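You operate a simulated robot arm through the tools that you are given. There is no shell and no other tool. Be economical: measure what you need, move in short steps, check, and stop when the job is done.

You are at the controls of a simulated robot arm. One attempt, no reset.

JOB
Put things in order on the table. At the end: the yellow sponge stands on top of the red apple; one of the small water bottles from the table is on the teal plate; the green pepper from the table stands where the sugar jar stood; the sugar jar stands where the yellow sponge stood; whatever was shut is shut again. Leave all else as you found it, and nothing knocked over.
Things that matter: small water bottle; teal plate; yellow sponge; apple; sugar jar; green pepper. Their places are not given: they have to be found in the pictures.

The check looks at the end state, three seconds after you hand in, the way a careful person would. Anything else that was tipped, shoved, dropped, spilled or broken makes it a failure.

ROBOT AND FRAMES
A 7-joint arm with a two-finger parallel gripper, fixed in place. Base frame: the origin is at the foot of the arm, x ahead of it, y to its left, z up; the work surface is at about z = 0. Units: mm, rad, N and s.
With the tool pointing down near the work surface it reaches from about 220 to 580 mm from the base axis. Its first joint turns from -1.152 to 1.152 rad. Payload 2.5 kg.
The TCP is the grasp point between the finger pads, 23 mm short of the fingertips. In the tool frame z runs along the fingers and y along their closing line. Largest opening 94 mm; finger width 38, thickness 10; the body of the gripper, 54 by 96 mm, starts 39 mm behind the TCP.
Orientation is that of the tool frame in the base frame, as a unit quaternion [w, x, y, z]. With the fingers straight down and closing along the base's y, the tool's x points along the base's -x, its y along +y and its z along -z.

CONTROLS
- The arm moves only by the tool send_rows. Its argument "deltas" is a list of rows, each an object of numbers (a shift or turn left out is 0, a gripper value left out holds the last): "wx", "wy", "wz": the turn, a rotation vector about the base's x, y, z in rad; "x", "y", "z": the shift along the base's x, y, z in mm; "jaw": the finger opening in mm, from 0 to 94. In form: [{"wx": .., "wy": .., "wz": .., "x": .., "y": .., "z": .., "jaw": ..}, ...]. A call has 1 to 10 rows; each row shifts and turns the commanded pose from where the row before left it. A row lasts 0.2 s, in which the tool goes at most 50 mm and 0.15 rad; a call with a longer step from one row to the next is refused whole, and so is a gripper value outside its range. Where a pose cannot be reached the arm comes as near as it can. A force on the tool above 40 N (or 10 N above the force at the start of the call, whichever is more), or a blocked arm, ends the call early, and 0.2 s more pass. The fingers move at their own pace (about 108 mm/s each) and stop on an object; they squeeze with about 28 N. The grip force told is the motor's: it shows also when the fingers shut on nothing. Time passes only in rows, and 0.2 s behind the last, so rows that do not move let the fingers close. The reply holds the time, the measured pose of the TCP, the force on the tool along the base axes, the opening and the grip force, in the units named above and with some noise, and new pictures: "views" is both (left out), scene, wrist or none.
- Cameras (640 x 400 px; columns grow to the right, rows downward): "scene" is fixed at [134.8, -426.1, 535]; the picture's right is [0.65, -0.76, 0.00], its down [-0.50, -0.43, -0.75] and it looks along [0.57, 0.49, -0.66] (base axes); focal length 214 px, centre (320, 200). "wrist" rides on the gripper at [-39, 0, -44] in the tool frame; the picture's right is [0.00, -1.00, 0.00], its down [0.97, 0.00, -0.24] and it looks along [0.24, 0.00, 0.97] (tool axes); focal length 218 px, centre (320, 200).
- locate(camera, pixels): for up to 12 pixels [column, row] of the newest picture of that camera ("zoom" is the newest enlarged one), the place [x, y, z] in the base frame of the surface seen there, good to about 2 mm. It takes no simulated time.
- zoom(camera, box): a new picture of the part [left, top, right, bottom] of that camera's present view, enlarged. It takes no simulated time.
- job_done(): hands the job in; it is judged then, once.

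Go step by step. Measure first, check grasps and placings, and put right what went wrong. The budget is 80 turns and 120 pictures, counting those below and the enlarged ones. Unless the task says otherwise, let go and move clear before handing in, and close with one line.

The tools are called as a command line: name --argument value ..., lists and objects as JSON in quotes. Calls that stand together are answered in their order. send_rows: Moves the arm, as the interface text tells. Its arguments: {"type":"object","properties":{"deltas":{"type":"array","items":{"type":"object","properties":{"wx":{"type":"number"},"wy":{"type":"number"},"wz":{"type":"number"},"x":{"type":"number"},"y":{"type":"number"},"z":{"type":"number"},"jaw":{"type":"number"}}}},"views":{"type":"string","enum":["both","scene","wrist","none"]}},"required":["deltas"]} The other tools are called the same way: locate (camera, pixels) gives the place of the surface under pixels of a picture; zoom (camera, box) takes an enlarged picture of a part of a camera's view; job_done () hands the job in.

At the start:

```text
time: 0.0
position: [278.0, -150.4, 388.1]
ee_rot: [0.0, 0.0, 1.0, 0.0]
ft_force: [-0.6, 0.5, 0.1]
opening: 93.9
finger_force: 0.1
```

scene: 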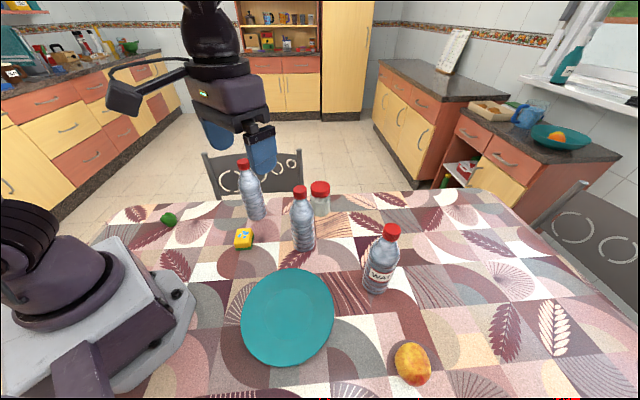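
wrist: 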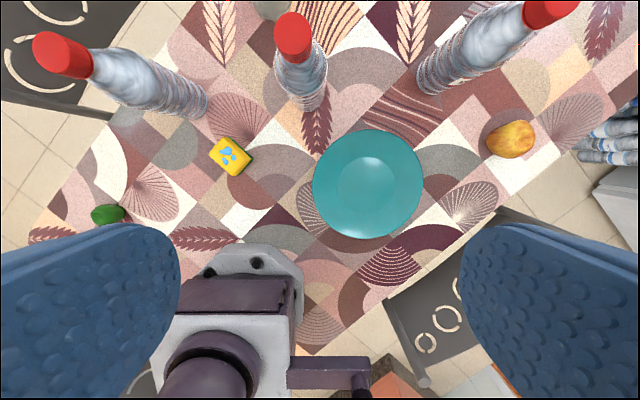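

The scene shows the plate (288,316), the sponge (243,238), three bottles, a jar (320,198), the pepper (169,218) and a fruit (412,363). I'll zoom in and locate them.

zoom --camera "scene" --box '[140, 150, 440, 390]'

locate --camera "scene" --pixels '[[288, 316], [243, 232], [244, 245], [169, 218], [412, 363], [320, 187], [300, 191], [391, 230], [243, 162], [321, 214], [330, 300], [412, 352]]'

locate --camera "wrist" --pixels '[[368, 184], [313, 184], [423, 184], [368, 130], [368, 239], [230, 156], [108, 214], [510, 139], [487, 139], [535, 139], [510, 120], [510, 158]]'

zoom --camera "wrist" --box '[180, 0, 560, 240]'

```text
1.67 times, centred on (290, 270) of scene
```

zoom: 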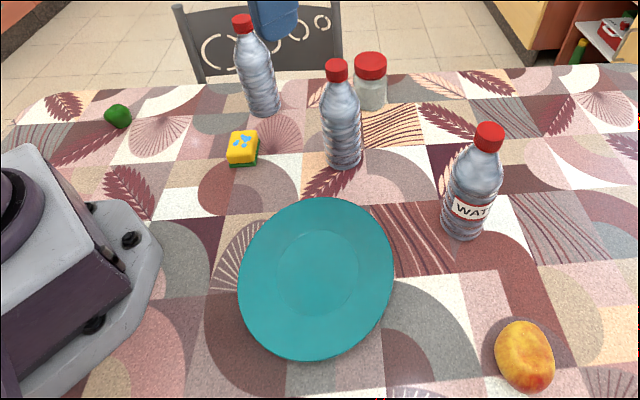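

```text
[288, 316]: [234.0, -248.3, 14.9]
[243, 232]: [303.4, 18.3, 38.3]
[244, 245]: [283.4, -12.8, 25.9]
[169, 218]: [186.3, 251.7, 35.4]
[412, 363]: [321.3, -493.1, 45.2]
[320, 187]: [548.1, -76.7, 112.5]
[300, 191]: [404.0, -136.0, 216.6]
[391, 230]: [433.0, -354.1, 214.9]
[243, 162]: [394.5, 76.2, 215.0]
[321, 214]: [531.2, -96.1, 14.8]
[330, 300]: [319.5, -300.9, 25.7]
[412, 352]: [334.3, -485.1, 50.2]
```

```text
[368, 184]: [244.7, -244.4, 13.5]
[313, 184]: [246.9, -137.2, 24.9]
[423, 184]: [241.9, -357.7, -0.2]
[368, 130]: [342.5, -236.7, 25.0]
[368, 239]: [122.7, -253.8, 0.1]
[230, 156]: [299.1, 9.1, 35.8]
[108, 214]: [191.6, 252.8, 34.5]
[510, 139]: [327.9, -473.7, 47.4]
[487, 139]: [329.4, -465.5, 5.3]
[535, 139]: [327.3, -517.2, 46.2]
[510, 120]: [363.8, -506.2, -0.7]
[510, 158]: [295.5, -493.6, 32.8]
```

```text
1.67 times, centred on (370, 120) of wrist
```

zoom: 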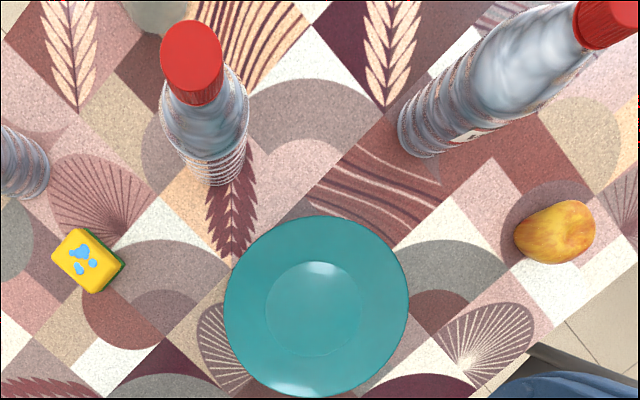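

The fruit at (412,363) is more yellow than red, so I'll look closer at it and check for other candidates.

zoom --camera "scene" --box '[380, 335, 444, 395]'

zoom --camera "scene" --box '[440, 80, 640, 205]'

zoom --camera "wrist" --box '[440, 80, 640, 205]'

```text
6.67 times, centred on (412, 365) of scene
```

zoom: 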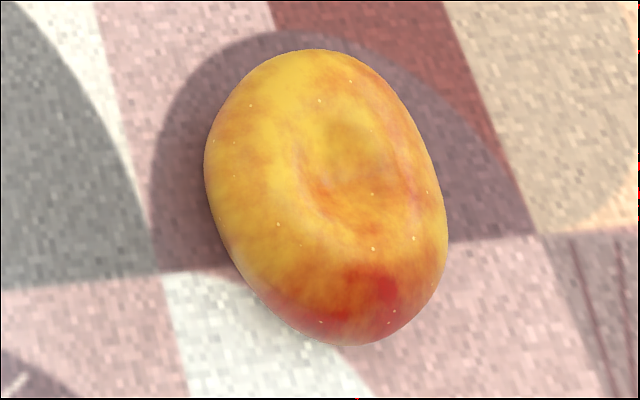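

```text
3.20 times, centred on (540, 142) of scene
```

zoom: 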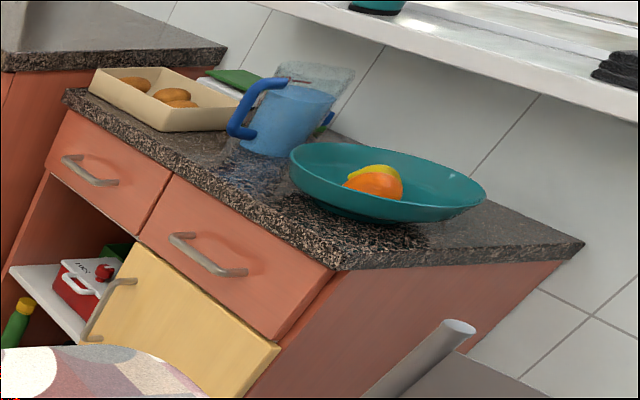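

```text
3.20 times, centred on (540, 142) of wrist
```

zoom: 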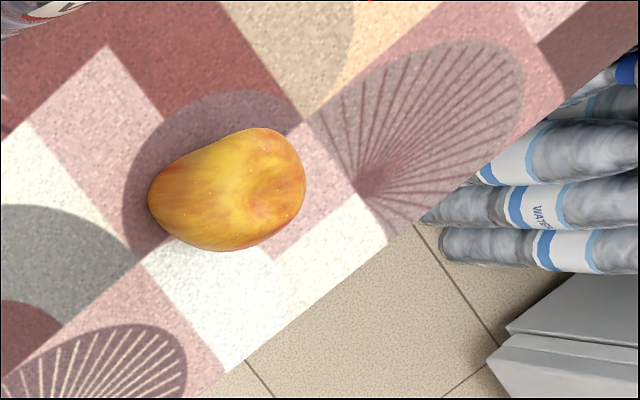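

The dimple shows that this fruit is the apple, at about (325,-490) with its top near z 50. I'll go above the sponge to measure it.

send_rows --deltas '[{"y": 40}, {"y": 40}, {"y": 40}, {"y": 35, "x": -5}, {"z": -40}, {"z": -40}, {"z": -30}]' --views "wrist"

```text
time: 1.6
position: [273.0, 4.0, 276.0]
ee_rot: [0.001, 0.0, 1.0, 0.0]
ft_force: [0.4, -0.2, 0.0]
opening: 94.1
finger_force: 0.1
```

wrist: 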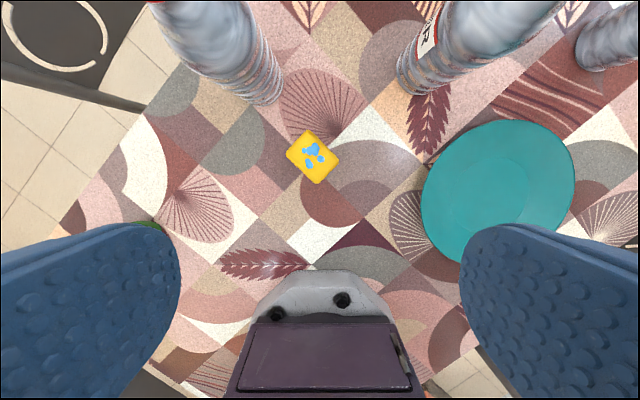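

zoom --camera "wrist" --box '[272, 120, 352, 190]'

locate --camera "wrist" --pixels '[[309, 132], [289, 154], [337, 158], [318, 180], [313, 157], [314, 275]]'

```text
5.71 times, centred on (312, 155) of wrist
```

zoom: 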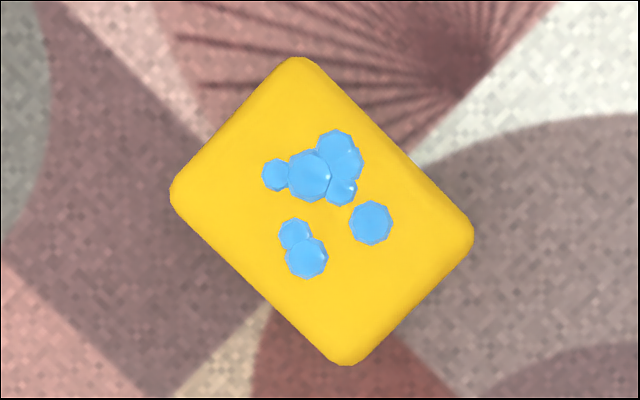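

```text
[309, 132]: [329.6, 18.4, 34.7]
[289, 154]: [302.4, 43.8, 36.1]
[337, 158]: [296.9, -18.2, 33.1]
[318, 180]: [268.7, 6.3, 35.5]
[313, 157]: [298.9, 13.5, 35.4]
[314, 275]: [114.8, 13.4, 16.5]
```

The sponge is centred at (299,13), its top at z 35, and it is about 56×42 mm with the long axis near 47°. I'll turn the gripper to close across the short side and go down in stages.

send_rows --deltas '[{"wz": 0.14, "x": 13, "y": 5}, {"wz": 0.14, "x": 13, "y": 4}, {"wz": 0.14}, {"wz": 0.14, "jaw": 74}, {"wz": 0.14}, {"wz": 0.12}, {"z": -45}, {"z": -45}, {"z": -40}]' --views "both"

```text
time: 3.6
position: [296.1, 11.1, 146.7]
ee_rot: [0.0, -0.399, 0.917, 0.0]
ft_force: [0.3, -0.1, 0.6]
opening: 74.1
finger_force: 0.0
```

scene: 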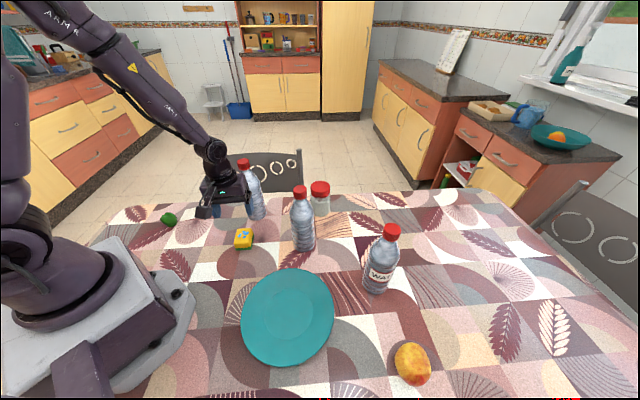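
wrist: 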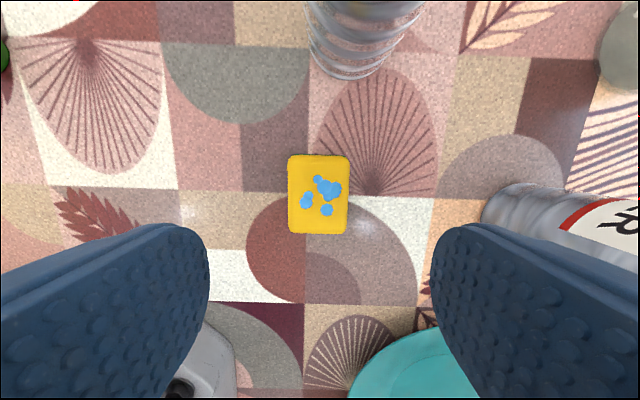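

The sponge is squarely aligned and centred at column 319. I'll check its centre precisely.

locate --camera "wrist" --pixels '[[292, 160], [345, 160], [292, 228], [346, 228], [320, 194], [260, 60], [365, 60]]'

```text
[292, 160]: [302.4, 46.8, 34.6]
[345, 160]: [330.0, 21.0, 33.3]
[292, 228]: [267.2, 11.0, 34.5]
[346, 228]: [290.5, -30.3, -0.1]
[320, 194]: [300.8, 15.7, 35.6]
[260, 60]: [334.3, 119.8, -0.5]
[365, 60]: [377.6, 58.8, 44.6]
```

The centre is at (299.5,13.5). I'll descend, grip and lift a little.

send_rows --deltas '[{"x": 3, "y": 2, "z": -40}, {"z": -40}, {"z": -39}, {}, {"jaw": 25}, {}, {}]' --views "none"

send_rows --deltas '[{"z": 30}, {"z": 30}]' --views "both"

```text
time: 5.2
position: [301.5, 13.8, 29.3]
ee_rot: [0.0, -0.4, 0.917, 0.0]
ft_force: [0.3, -0.6, 0.2]
opening: 45.1
finger_force: 28.7
```

```text
time: 5.8
position: [300.6, 14.6, 88.9]
ee_rot: [0.0, -0.398, 0.917, 0.0]
ft_force: [-0.3, 0.1, -0.2]
opening: 45.1
finger_force: 27.8
```

scene: 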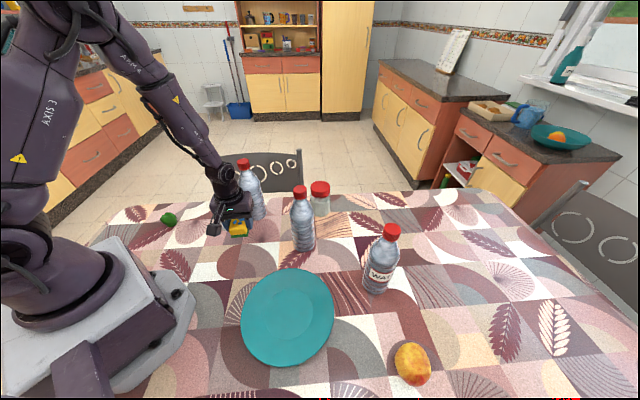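
wrist: 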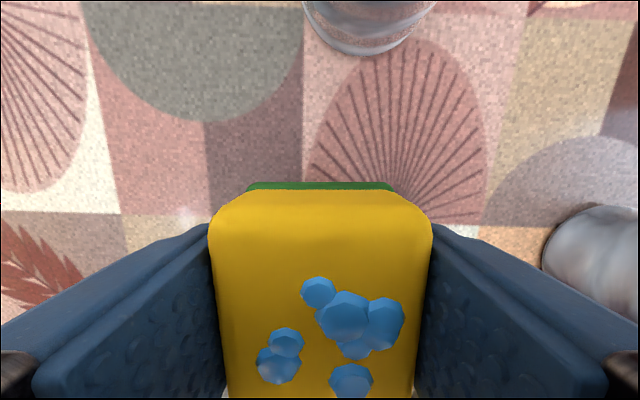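

The sponge is held (opening 45 mm, 29 N) with the TCP about 29 mm above its bottom. I'll carry it high over the plate toward the apple.

send_rows --deltas '[{"z": 45, "wz": -0.1}, {"z": 45, "x": -10, "wz": -0.1}, {"z": 15, "y": -40, "x": -10, "wz": -0.1}, {"y": -48, "wz": -0.1}, {"y": -48, "wz": -0.1}, {"y": -48, "wz": -0.1}, {"y": -48, "wz": -0.1}, {"y": -48, "wz": -0.1}, {"y": -48, "wz": -0.1}, {"y": -40, "x": 10, "wz": -0.08}]' --views "both"

```text
time: 8.0
position: [289.5, -352.2, 190.9]
ee_rot: [0.0, 0.081, 0.997, 0.0]
ft_force: [1.1, 0.0, -0.9]
opening: 45.3
finger_force: 28.3
```

scene: 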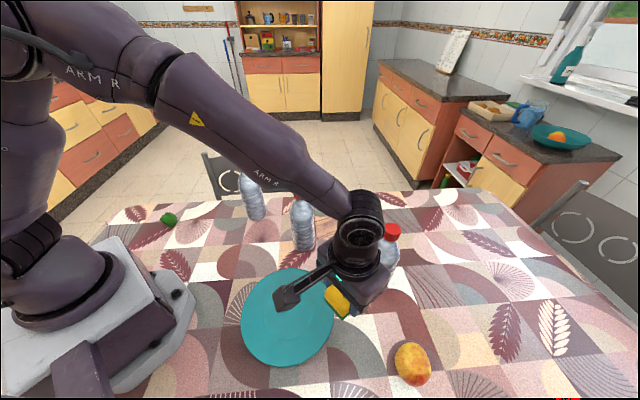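
wrist: 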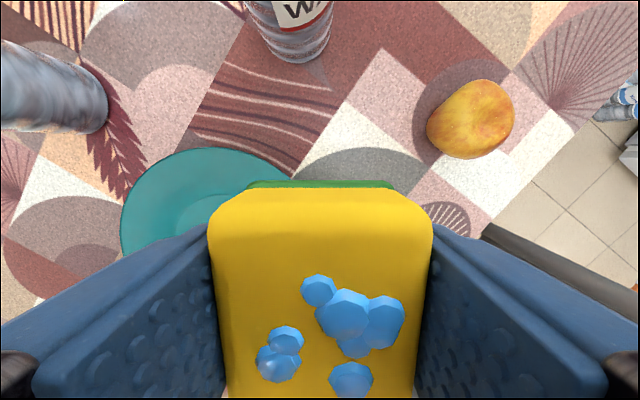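

The apple is visible at (471,120) in the wrist view. I'll measure its edges and top.

zoom --camera "wrist" --box '[410, 65, 530, 170]'

locate --camera "wrist" --pixels '[[430, 123], [440, 120], [450, 120], [460, 120], [471, 120], [482, 120], [494, 120], [510, 118], [470, 84], [470, 100], [470, 140], [470, 154]]'

locate --camera "scene" --pixels '[[397, 360], [404, 360], [412, 345], [412, 352], [412, 358], [412, 366], [412, 374], [412, 382], [420, 362], [427, 362], [420, 352], [404, 370]]'

```text
3.81 times, centred on (470, 118) of wrist
```

zoom: 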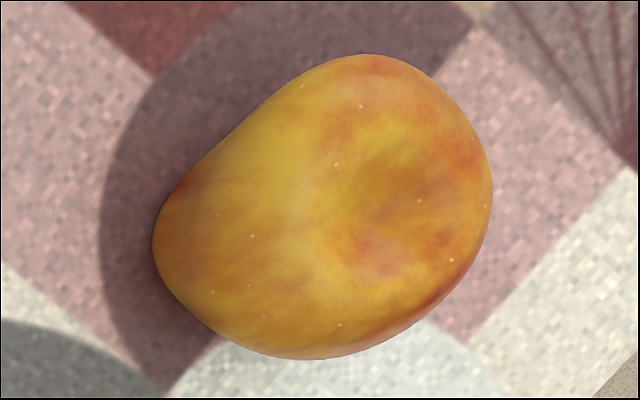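

```text
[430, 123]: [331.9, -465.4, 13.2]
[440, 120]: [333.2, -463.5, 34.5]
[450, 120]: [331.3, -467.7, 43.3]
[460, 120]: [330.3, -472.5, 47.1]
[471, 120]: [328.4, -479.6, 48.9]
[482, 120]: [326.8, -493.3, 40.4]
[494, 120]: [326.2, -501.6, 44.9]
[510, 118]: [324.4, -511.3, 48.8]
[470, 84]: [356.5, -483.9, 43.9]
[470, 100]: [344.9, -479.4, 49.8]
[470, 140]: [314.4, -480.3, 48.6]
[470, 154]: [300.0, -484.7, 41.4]
```

```text
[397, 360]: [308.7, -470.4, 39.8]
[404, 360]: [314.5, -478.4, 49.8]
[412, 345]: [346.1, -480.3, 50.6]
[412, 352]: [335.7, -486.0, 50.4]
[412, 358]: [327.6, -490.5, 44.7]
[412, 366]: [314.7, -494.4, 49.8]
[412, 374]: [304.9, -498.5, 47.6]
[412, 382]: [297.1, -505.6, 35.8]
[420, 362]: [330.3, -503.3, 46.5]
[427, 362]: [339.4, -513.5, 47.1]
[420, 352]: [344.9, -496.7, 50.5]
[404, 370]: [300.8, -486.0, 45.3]
```

The apple's rim is level at z≈50 around (328,-495), with the dimple at 40, so that is a good seat. I'll move over it at z≈115 and check the reach.

send_rows --deltas '[{"y": -45}, {"y": -45}, {"y": -45, "x": 10}, {"x": 26, "z": -20}, {"z": -30}, {"z": -20}, {}]' --views "both"

```text
time: 9.6
position: [327.9, -488.8, 121.8]
ee_rot: [0.0, 0.079, 0.997, 0.0]
ft_force: [-0.2, 0.2, -0.6]
opening: 45.0
finger_force: 28.1
```

scene: 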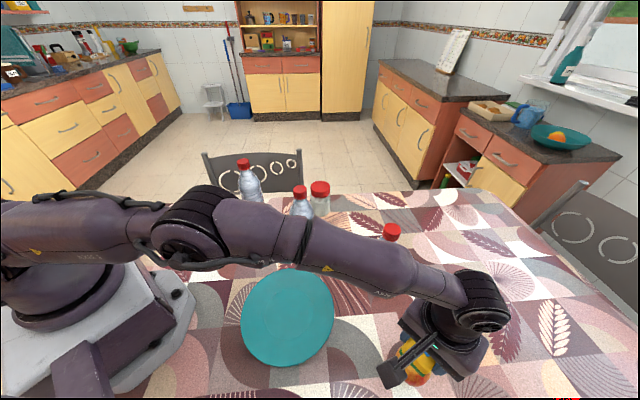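
wrist: 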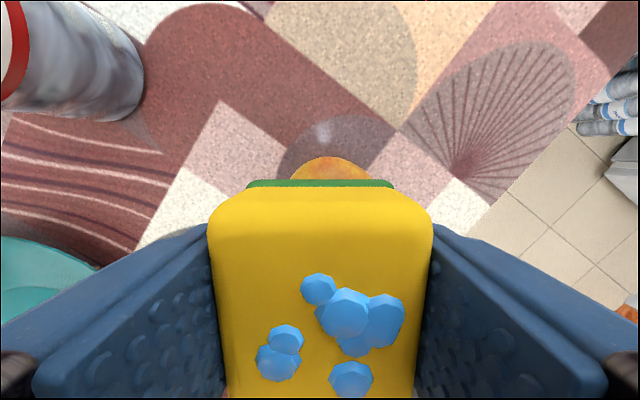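

Reach is fine and the tool is still vertical. I'll shift 6 mm and lower onto the rim.

send_rows --deltas '[{"y": -6, "z": -15}, {"z": -15}, {"z": -6}, {"z": -3}, {}]' --views "both"

```text
time: 10.8
position: [326.8, -493.0, 84.2]
ee_rot: [-0.001, 0.08, 0.997, 0.0]
ft_force: [-0.3, -0.2, -0.6]
opening: 45.0
finger_force: 28.1
```

scene: 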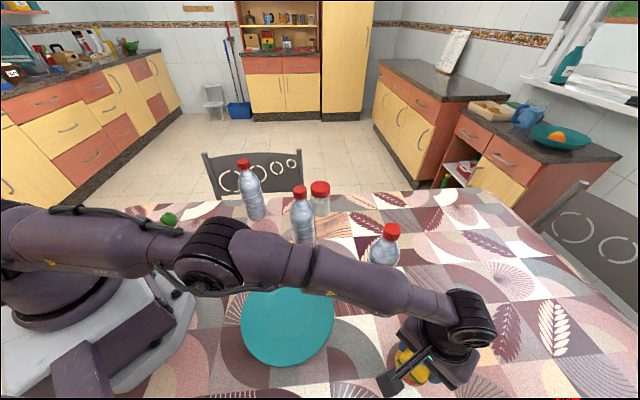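
wrist: 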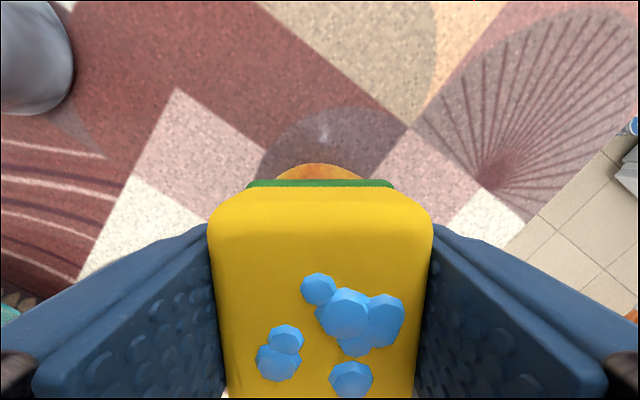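

There is no contact yet, so I'll go down in fine steps while watching the force.

send_rows --deltas '[{"z": -1.5}, {"z": -1}, {}]' --views "none"

send_rows --deltas '[{"z": -1}, {}]' --views "none"

send_rows --deltas '[{"z": -1}, {}]' --views "none"

```text
time: 11.6
position: [327.6, -494.0, 81.9]
ee_rot: [0.0, 0.08, 0.997, 0.001]
ft_force: [0.4, 1.0, 0.6]
opening: 45.0
finger_force: 28.0
```

```text
time: 12.2
position: [328.3, -494.0, 80.5]
ee_rot: [0.0, 0.079, 0.997, 0.0]
ft_force: [-0.2, 0.2, -0.5]
opening: 45.0
finger_force: 27.9
```

```text
time: 12.8
position: [327.7, -493.5, 80.6]
ee_rot: [0.001, 0.08, 0.997, 0.0]
ft_force: [-0.2, 1.1, -0.1]
opening: 45.2
finger_force: 27.8
```

send_rows --deltas '[{"z": -1}, {}]' --views "none"

send_rows --deltas '[{"z": -0.7}, {}]' --views "wrist"

```text
time: 13.4
position: [327.5, -494.3, 78.6]
ee_rot: [0.0, 0.081, 0.997, 0.0]
ft_force: [-0.8, -0.4, 0.5]
opening: 45.0
finger_force: 27.8
```

```text
time: 14.0
position: [327.0, -493.5, 78.5]
ee_rot: [0.0, 0.08, 0.997, 0.0]
ft_force: [-1.4, 0.4, -0.6]
opening: 45.2
finger_force: 27.2
```

wrist: 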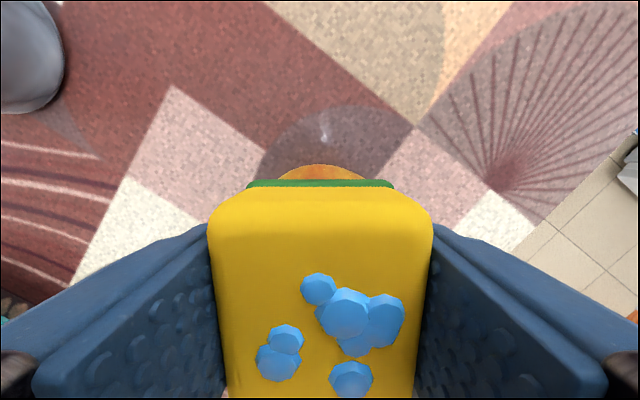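

send_rows --deltas '[{"z": -1}, {}]' --views "none"

send_rows --deltas '[{"z": -1}, {}]' --views "scene"

zoom --camera "scene" --box '[370, 310, 480, 399]'

```text
time: 14.6
position: [327.7, -492.9, 77.7]
ee_rot: [0.0, 0.08, 0.997, 0.0]
ft_force: [0.1, -0.6, -0.4]
opening: 45.0
finger_force: 28.3
```

```text
time: 15.2
position: [326.8, -494.4, 76.5]
ee_rot: [0.0, 0.08, 0.997, 0.0]
ft_force: [-0.2, 1.2, 0.7]
opening: 45.2
finger_force: 27.8
```

scene: 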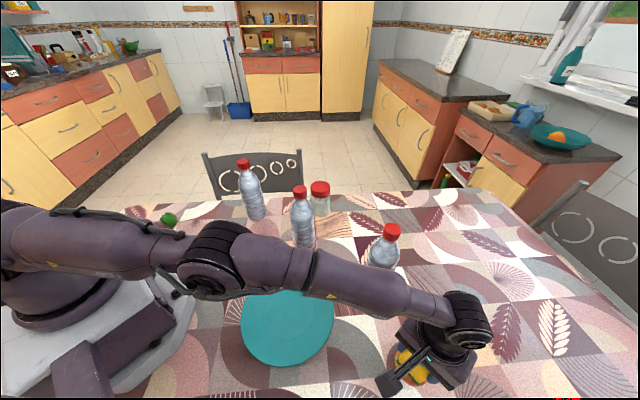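

```text
4.49 times, centred on (425, 354) of scene
```

zoom: 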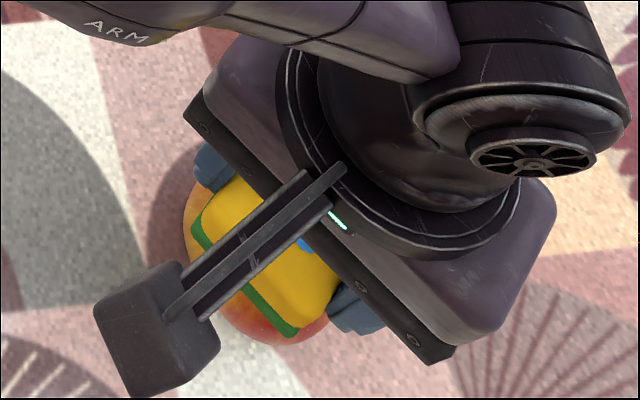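

Still no contact force, so I'll continue downward in fine steps.

send_rows --deltas '[{"z": -1}, {}]' --views "none"

send_rows --deltas '[{"z": -1}, {}]' --views "none"

send_rows --deltas '[{"z": -1}, {}]' --views "wrist"

```text
time: 15.8
position: [328.0, -494.3, 76.4]
ee_rot: [0.002, 0.081, 0.997, -0.001]
ft_force: [-0.3, 1.1, 6.7]
opening: 44.8
finger_force: 27.2
```

```text
time: 16.4
position: [327.7, -494.3, 75.5]
ee_rot: [0.001, 0.081, 0.997, -0.002]
ft_force: [-0.6, 1.6, 17.4]
opening: 44.8
finger_force: 28.0
```

```text
time: 17.0
position: [327.6, -494.7, 75.7]
ee_rot: [0.001, 0.08, 0.997, -0.002]
ft_force: [1.8, -1.4, 24.1]
opening: 45.0
finger_force: 28.0
```

wrist: 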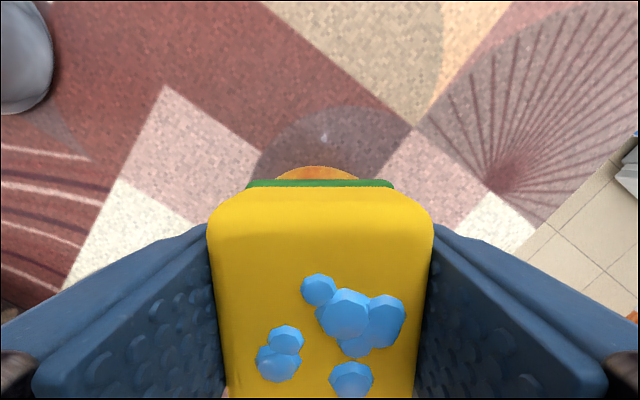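

Contact was made at TCP z≈76.4. I'll back off 2.5 mm to unload and then open slowly.

send_rows --deltas '[{"z": 2.3}, {}, {"jaw": 48}, {}, {"jaw": 53}, {}, {"jaw": 65}, {}]' --views "both"

```text
time: 18.8
position: [327.0, -493.5, 76.2]
ee_rot: [0.001, 0.08, 0.997, -0.001]
ft_force: [-0.6, 0.5, 0.3]
opening: 64.9
finger_force: 0.1
```

scene: 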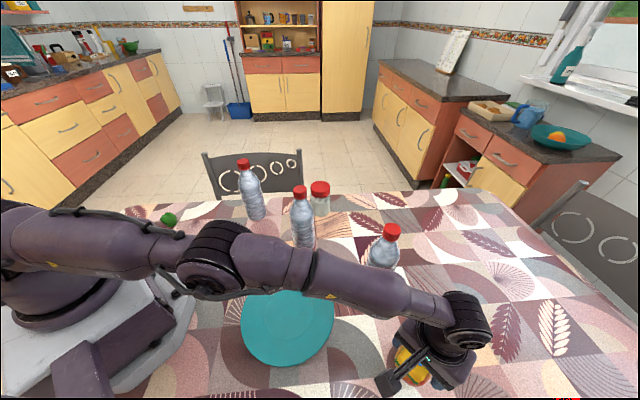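
wrist: 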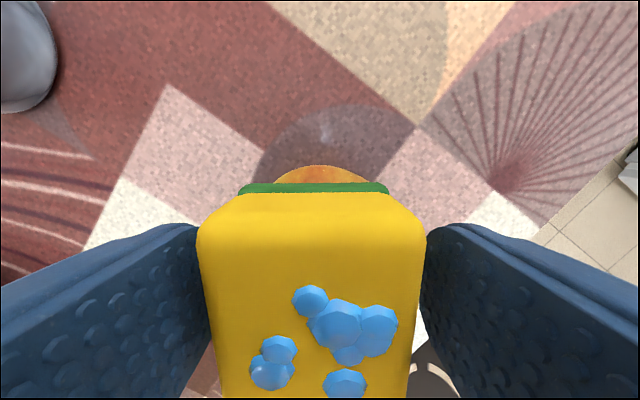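

The sponge stays on the apple after the release. I'll raise straight up and check that it's stable.

send_rows --deltas '[{"jaw": 72}, {"z": 15}, {"z": 25}, {"z": 40}, {"z": 40}, {"z": 20}, {}]' --views "both"

zoom --camera "wrist" --box '[250, 140, 390, 260]'

```text
time: 20.4
position: [327.5, -493.4, 213.8]
ee_rot: [0.0, 0.08, 0.997, 0.001]
ft_force: [0.2, -0.9, 0.1]
opening: 72.1
finger_force: 0.1
```

scene: 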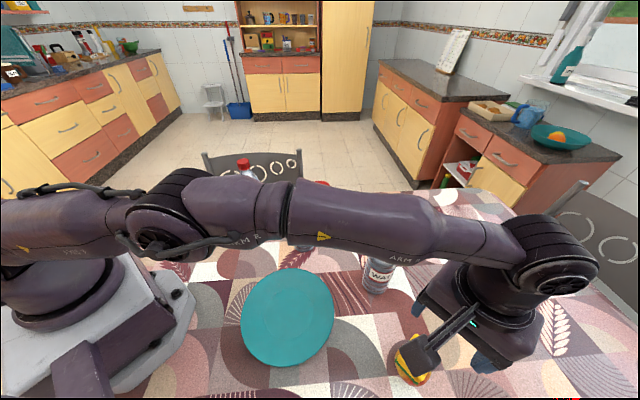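
wrist: 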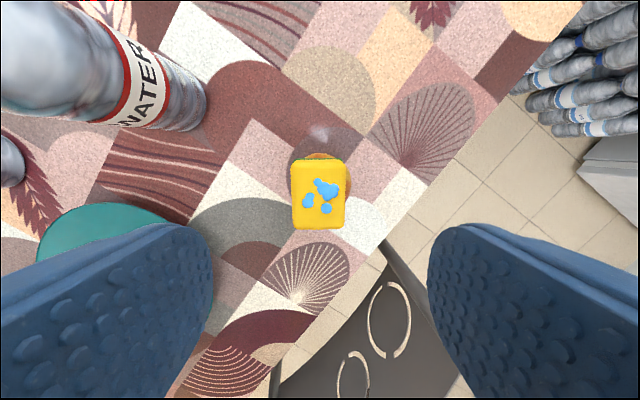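

```text
3.33 times, centred on (320, 200) of wrist
```

zoom: 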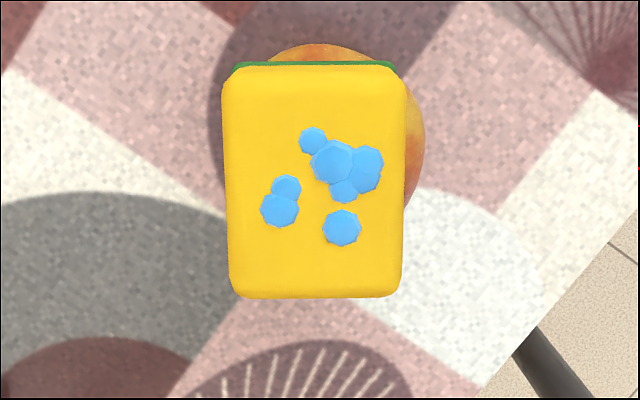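

The sponge rests but looks a little off-centre. I'll measure how level it is and where it sits.

locate --camera "wrist" --pixels '[[296, 165], [342, 165], [296, 224], [340, 224], [319, 194]]'

```text
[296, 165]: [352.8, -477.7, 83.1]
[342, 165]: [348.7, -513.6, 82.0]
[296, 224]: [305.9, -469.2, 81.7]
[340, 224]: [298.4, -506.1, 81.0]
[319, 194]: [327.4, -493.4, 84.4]
```

The sponge top is level (z 81–83) and centred at (326.5,-491.6) over the apple's rim, so that is done. Before going to the jar, I'll gauge the arm's link heights.

locate --camera "scene" --pixels '[[480, 215], [400, 195], [400, 265], [480, 265], [320, 205], [550, 220], [550, 265], [490, 300], [450, 230], [200, 200]]'

send_rows --deltas '[{"z": 45, "x": -20}, {"z": 40, "y": 25, "x": -20}, {"y": 45, "x": -15, "wz": 0.08}, {"y": 48, "wz": 0.08}, {"y": 48}, {"y": 48}, {"y": 48}, {"y": 48}, {"y": 48}, {"y": 35, "x": 30}]' --views "both"

```text
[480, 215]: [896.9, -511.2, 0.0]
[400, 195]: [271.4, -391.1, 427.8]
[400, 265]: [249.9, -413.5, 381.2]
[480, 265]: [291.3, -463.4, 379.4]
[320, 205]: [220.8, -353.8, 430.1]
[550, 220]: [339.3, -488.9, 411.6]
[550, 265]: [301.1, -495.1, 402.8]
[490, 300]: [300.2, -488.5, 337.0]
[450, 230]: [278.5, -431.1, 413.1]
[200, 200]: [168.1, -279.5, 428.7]
```

```text
refused: row 2 steps farther than a row can; nothing moved
```

The forearm runs about 175 mm above the TCP. Bottle 2 is beside the jar's approach line, so I'll move it to the plate first. I'll resend the route with smaller steps toward bottle 2 at (404,-136).

send_rows --deltas '[{"z": 45, "x": -10}, {"z": 45, "x": -10}, {"z": 30, "y": 30, "x": -15}, {"y": 45, "x": -10, "wz": 0.08}, {"y": 48, "wz": 0.08}, {"y": 48}, {"y": 48}, {"y": 48, "x": 5}, {"y": 45, "x": 15}, {"y": 30, "x": 30}]' --views "both"

```text
time: 22.6
position: [332.1, -150.5, 336.5]
ee_rot: [0.0, 0.001, 1.0, 0.0]
ft_force: [0.3, 0.1, -1.0]
opening: 72.2
finger_force: 0.1
```

scene: 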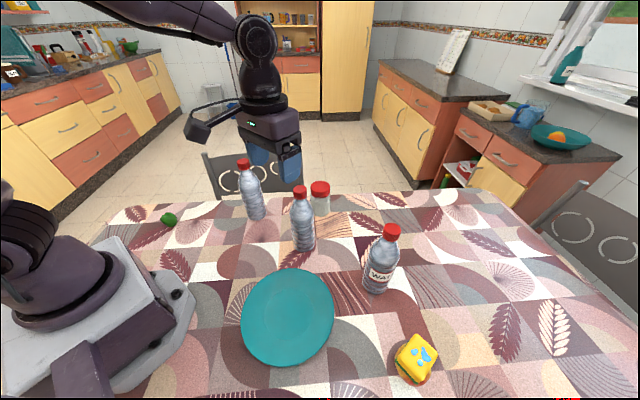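
wrist: 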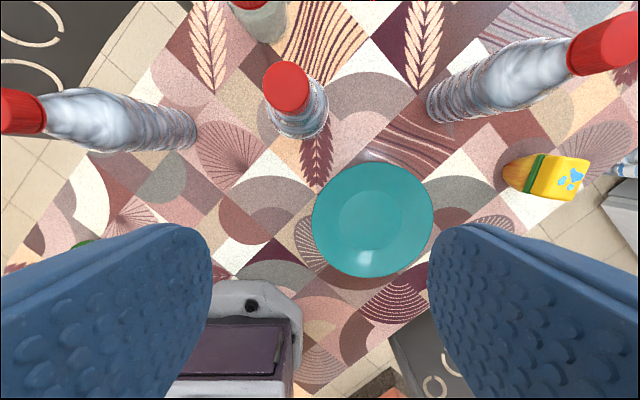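

The sponge sits well on the apple (412,360). I'll look at bottle 2's profile and measure it.

zoom --camera "scene" --box '[260, 170, 400, 260]'

locate --camera "scene" --pixels '[[300, 187], [300, 196], [300, 202], [301, 208], [302, 216], [303, 226], [304, 238], [305, 250], [294, 196], [306, 196], [292, 224], [314, 224]]'

locate --camera "wrist" --pixels '[[287, 86], [266, 86], [307, 86], [287, 66], [287, 104], [286, 90], [300, 125], [326, 125]]'

```text
4.44 times, centred on (330, 215) of scene
```

zoom: 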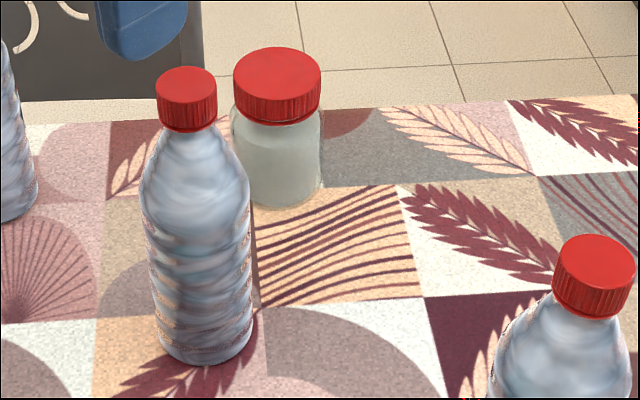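

```text
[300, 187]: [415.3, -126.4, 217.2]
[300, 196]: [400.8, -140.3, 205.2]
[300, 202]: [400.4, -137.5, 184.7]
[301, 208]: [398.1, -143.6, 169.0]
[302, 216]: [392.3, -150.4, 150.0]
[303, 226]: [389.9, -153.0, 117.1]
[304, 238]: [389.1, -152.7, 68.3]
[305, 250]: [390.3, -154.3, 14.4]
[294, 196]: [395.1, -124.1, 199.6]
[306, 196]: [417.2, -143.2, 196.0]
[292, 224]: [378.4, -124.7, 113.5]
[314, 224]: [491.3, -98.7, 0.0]
```

```text
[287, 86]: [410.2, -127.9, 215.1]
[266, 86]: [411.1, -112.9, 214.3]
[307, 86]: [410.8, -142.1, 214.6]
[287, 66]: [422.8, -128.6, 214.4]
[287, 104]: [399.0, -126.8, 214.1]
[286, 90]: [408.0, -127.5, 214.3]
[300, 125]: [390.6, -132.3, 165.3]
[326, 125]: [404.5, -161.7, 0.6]
```

The cap is centred at (409,-128), about 30 mm wide, from z 187 to 217. I'll move above it, then check alignment before gripping the cap.

send_rows --deltas '[{"x": 40, "y": 12}, {"x": 37, "y": 10.5}, {"z": -40}, {"z": -30}, {}]' --views "wrist"

locate --camera "scene" --pixels '[[244, 325], [330, 310], [292, 270], [280, 362], [265, 280], [320, 345], [310, 278], [250, 345], [290, 315]]'

```text
time: 23.8
position: [408.8, -128.6, 265.7]
ee_rot: [0.001, 0.0, 1.0, 0.0]
ft_force: [0.7, 0.1, 0.7]
opening: 72.0
finger_force: 0.0
```

wrist: 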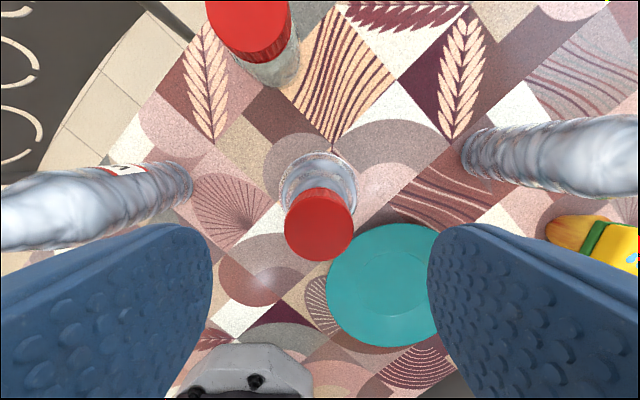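

```text
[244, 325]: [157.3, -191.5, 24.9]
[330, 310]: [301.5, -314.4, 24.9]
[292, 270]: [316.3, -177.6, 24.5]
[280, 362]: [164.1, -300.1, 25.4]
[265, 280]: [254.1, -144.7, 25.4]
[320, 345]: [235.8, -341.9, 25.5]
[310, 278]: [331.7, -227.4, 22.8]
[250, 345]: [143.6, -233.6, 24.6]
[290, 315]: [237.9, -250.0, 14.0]
```

The cap is centred at column 319, and the plate's centre is about (238,-244) with its floor at z 14. I'll descend and grip the cap.

send_rows --deltas '[{"z": -30}, {"z": -30}, {"jaw": 55}, {"jaw": 40}, {"jaw": 15}, {}, {}]' --views "both"

```text
time: 25.4
position: [407.3, -128.0, 206.4]
ee_rot: [0.0, 0.0, 1.0, 0.0]
ft_force: [0.1, 1.0, 0.9]
opening: 32.7
finger_force: 28.1
```

scene: 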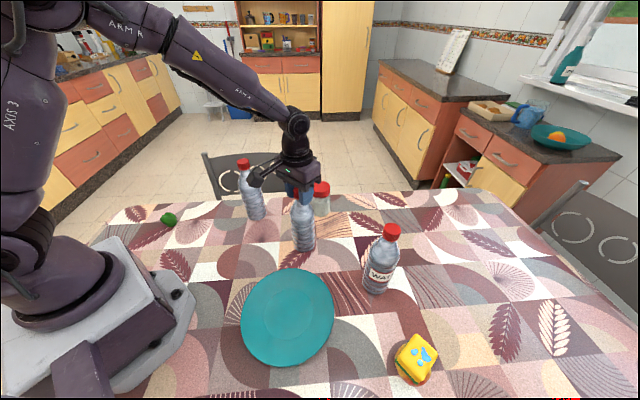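
wrist: 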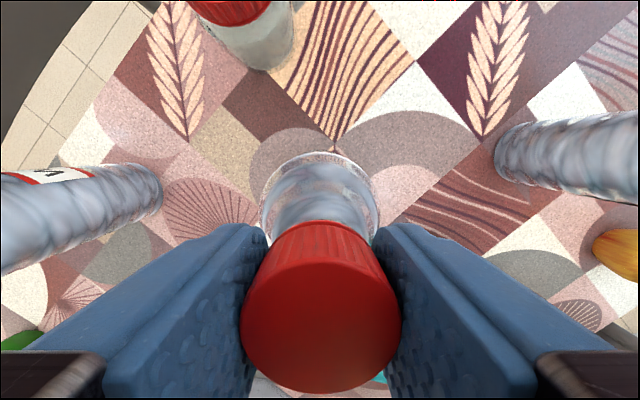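

The cap is gripped at 32.7 mm. I'll lift it 50 mm.

send_rows --deltas '[{"z": 10}, {"z": 20}, {"z": 20}, {}]' --views "scene"

```text
time: 26.4
position: [408.1, -128.4, 255.6]
ee_rot: [0.0, 0.0, 1.0, 0.0]
ft_force: [0.0, -0.3, -5.1]
opening: 31.7
finger_force: 27.9
```

scene: 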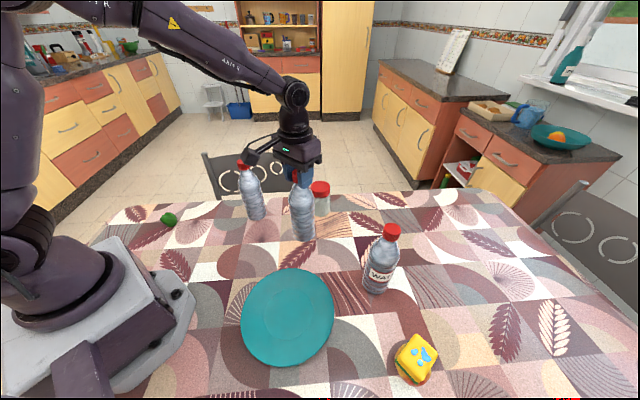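

The bottle hangs upright (5 N). I'll carry it to above the plate.

send_rows --deltas '[{"x": -10, "y": -7}, {"x": -20, "y": -14}, {"x": -25, "y": -17}, {"x": -25, "y": -17}, {"x": -25, "y": -17}, {"x": -25, "y": -17}, {"x": -20, "y": -14}, {"x": -15, "y": -9}, {"x": -5, "y": -4}, {}]' --views "both"

```text
time: 28.6
position: [240.1, -244.6, 255.9]
ee_rot: [0.0, 0.001, 1.0, 0.0]
ft_force: [0.4, -0.8, -5.4]
opening: 31.6
finger_force: 28.4
```

scene: 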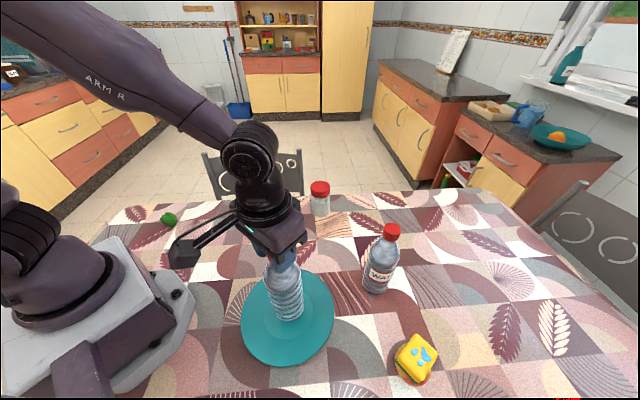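
wrist: 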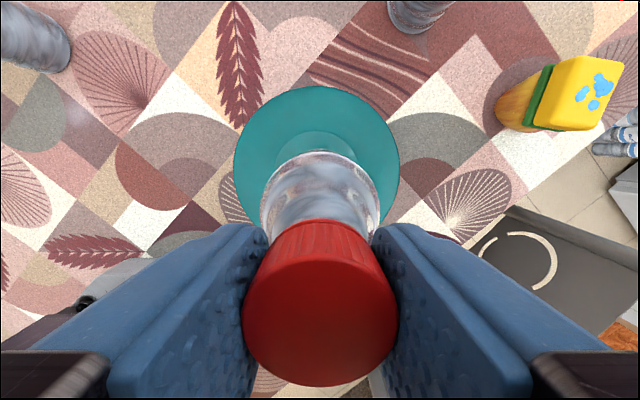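

The bottle is over the plate. I'll lower to about 6 mm above contact, then proceed finely.

send_rows --deltas '[{"z": -15}, {"z": -12}, {"z": -4}, {}]' --views "none"

send_rows --deltas '[{"z": -2}, {}]' --views "none"

send_rows --deltas '[{"z": -1.5}, {}]' --views "scene"

```text
time: 29.6
position: [238.9, -245.4, 222.4]
ee_rot: [0.0, 0.0, 1.0, 0.0]
ft_force: [0.2, -0.2, -5.4]
opening: 31.5
finger_force: 28.1
```

```text
time: 30.2
position: [238.2, -244.9, 221.2]
ee_rot: [0.001, 0.0, 1.0, 0.0]
ft_force: [-0.3, 1.0, -1.8]
opening: 31.2
finger_force: 28.2
```

```text
time: 30.8
position: [239.1, -245.1, 222.3]
ee_rot: [0.001, -0.001, 1.0, 0.0]
ft_force: [-3.4, 4.6, 19.0]
opening: 31.3
finger_force: 28.3
```

scene: 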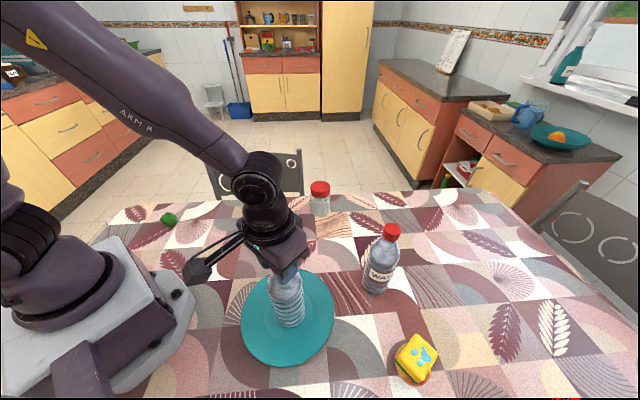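

It is in contact with the plate. I'll unload slightly, open slowly and rise.

send_rows --deltas '[{"z": 1.2}, {}, {"jaw": 34}, {"jaw": 38}, {"jaw": 50}, {"jaw": 72}, {}]' --views "wrist"

send_rows --deltas '[{"z": 30}, {"z": 40}, {"z": 40}, {}]' --views "both"

```text
time: 32.4
position: [239.3, -245.9, 222.5]
ee_rot: [0.0, 0.0, 1.0, 0.0]
ft_force: [0.2, 0.1, -0.5]
opening: 72.0
finger_force: 0.0
```

wrist: 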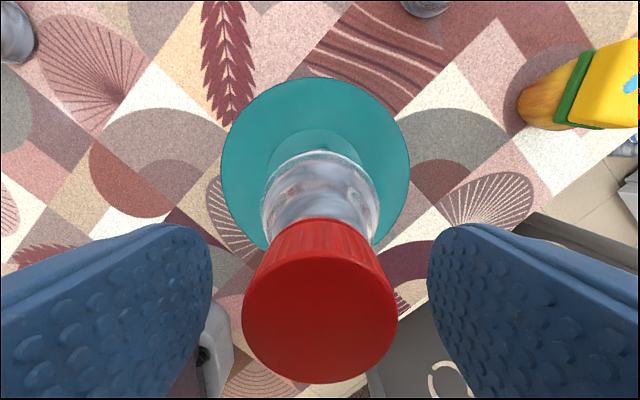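

```text
time: 33.4
position: [238.9, -245.3, 333.4]
ee_rot: [0.0, 0.0, 1.0, 0.0]
ft_force: [0.5, 0.7, -0.7]
opening: 72.1
finger_force: 0.0
```

scene: 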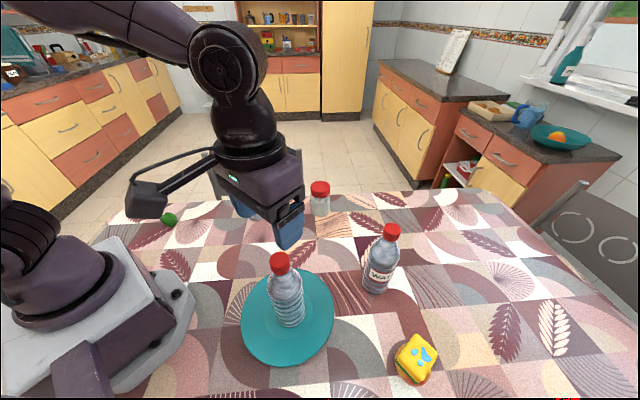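
wrist: 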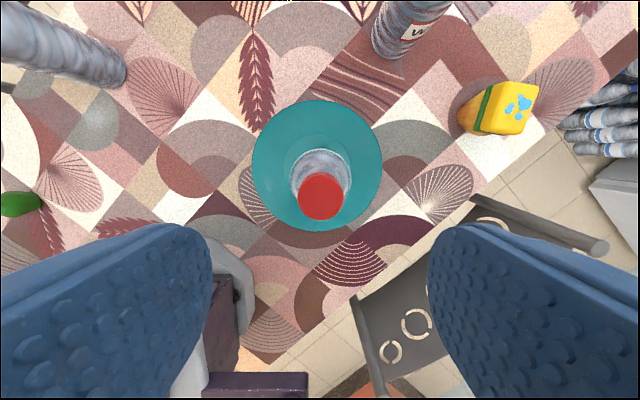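

The bottle stands centred on the plate. Next I'll move toward the jar and look from near (470,-88).

send_rows --deltas '[{"x": 35, "y": 25}, {"x": 40, "y": 27}, {"x": 40, "y": 27}, {"x": 40, "y": 27}, {"x": 40, "y": 27}, {"x": 35, "y": 24, "z": -20}, {"z": -40}, {"z": -40}, {}]' --views "both"

```text
time: 35.4
position: [468.8, -88.3, 230.8]
ee_rot: [-0.001, 0.0, 1.0, 0.0]
ft_force: [-0.2, -0.5, -1.2]
opening: 71.8
finger_force: 0.0
```

scene: 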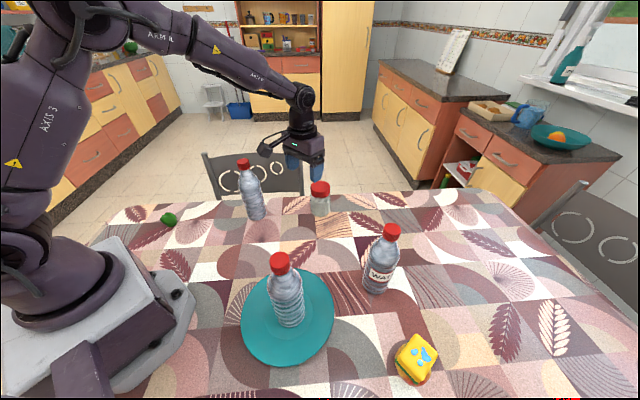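
wrist: 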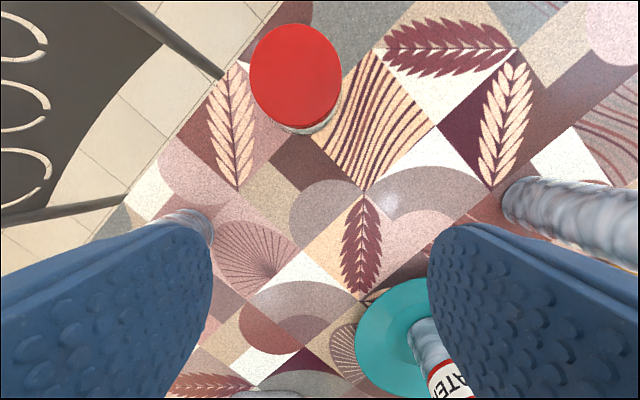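

locate --camera "wrist" --pixels '[[295, 72], [252, 72], [339, 74], [295, 26], [295, 117], [317, 129], [333, 118]]'

locate --camera "scene" --pixels '[[320, 184], [311, 188], [329, 188], [320, 194], [320, 200], [320, 206], [320, 213], [311, 207], [328, 207]]'

zoom --camera "scene" --box '[290, 170, 350, 220]'

```text
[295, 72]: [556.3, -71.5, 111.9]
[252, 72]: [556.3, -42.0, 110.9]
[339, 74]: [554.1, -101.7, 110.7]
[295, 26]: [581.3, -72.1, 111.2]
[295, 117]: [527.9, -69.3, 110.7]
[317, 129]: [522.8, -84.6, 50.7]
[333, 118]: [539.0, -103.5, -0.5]
```

```text
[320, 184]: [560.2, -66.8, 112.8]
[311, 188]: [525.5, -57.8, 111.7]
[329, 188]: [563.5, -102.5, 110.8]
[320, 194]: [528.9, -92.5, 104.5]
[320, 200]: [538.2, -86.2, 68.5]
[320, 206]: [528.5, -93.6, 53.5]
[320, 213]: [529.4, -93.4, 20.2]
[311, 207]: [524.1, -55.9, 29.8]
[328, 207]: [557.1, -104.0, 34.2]
```

```text
8.00 times, centred on (320, 195) of scene
```

zoom: 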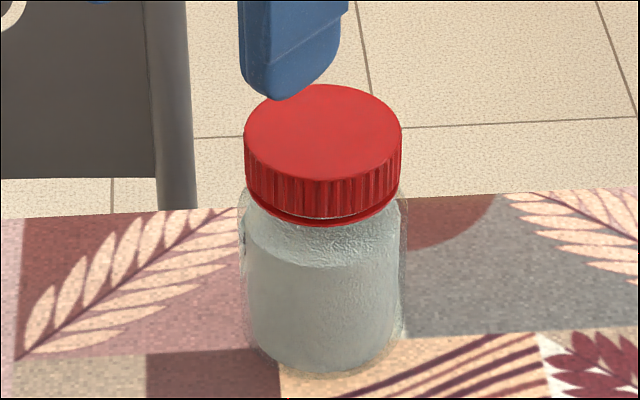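

The jar is centred at (554.6,-71.8), lid about 60 mm wide, top at z 112. I'll go above it, open wide, and check.

send_rows --deltas '[{"x": 45, "y": 8, "jaw": 90}, {"x": 41, "y": 8.5}, {"z": -40}, {"z": -30}, {}]' --views "both"

```text
time: 36.6
position: [556.3, -71.4, 161.8]
ee_rot: [0.0, 0.0, 1.0, -0.001]
ft_force: [0.0, 0.2, -0.3]
opening: 90.0
finger_force: 0.0
```

scene: 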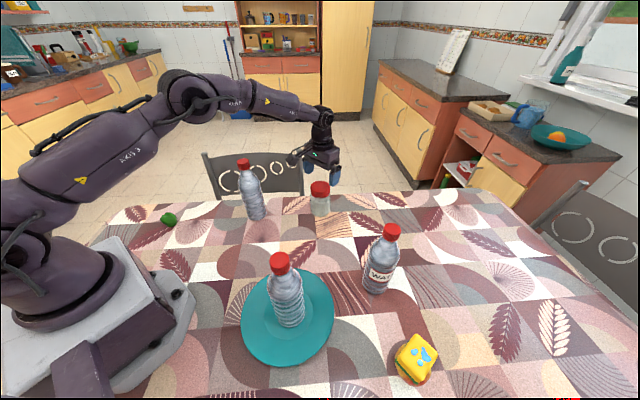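
wrist: 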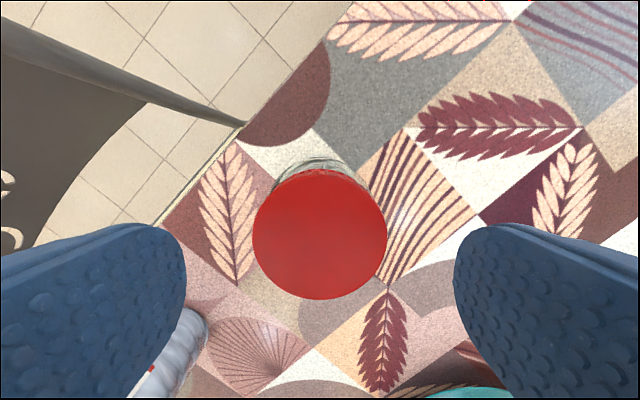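

The jar is centred. I'll check where the chair back is, since the camera side faces it.

locate --camera "wrist" --pixels '[[130, 85], [230, 118], [60, 120], [320, 235], [180, 102]]'

locate --camera "scene" --pixels '[[302, 152], [303, 190], [205, 155], [260, 160]]'

```text
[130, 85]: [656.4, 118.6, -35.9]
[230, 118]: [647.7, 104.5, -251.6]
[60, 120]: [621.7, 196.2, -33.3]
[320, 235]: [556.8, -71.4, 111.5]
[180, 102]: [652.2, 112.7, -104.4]
```

```text
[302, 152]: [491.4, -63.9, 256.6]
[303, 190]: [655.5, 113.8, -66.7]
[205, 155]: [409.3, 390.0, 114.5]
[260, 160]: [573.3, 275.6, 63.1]
```

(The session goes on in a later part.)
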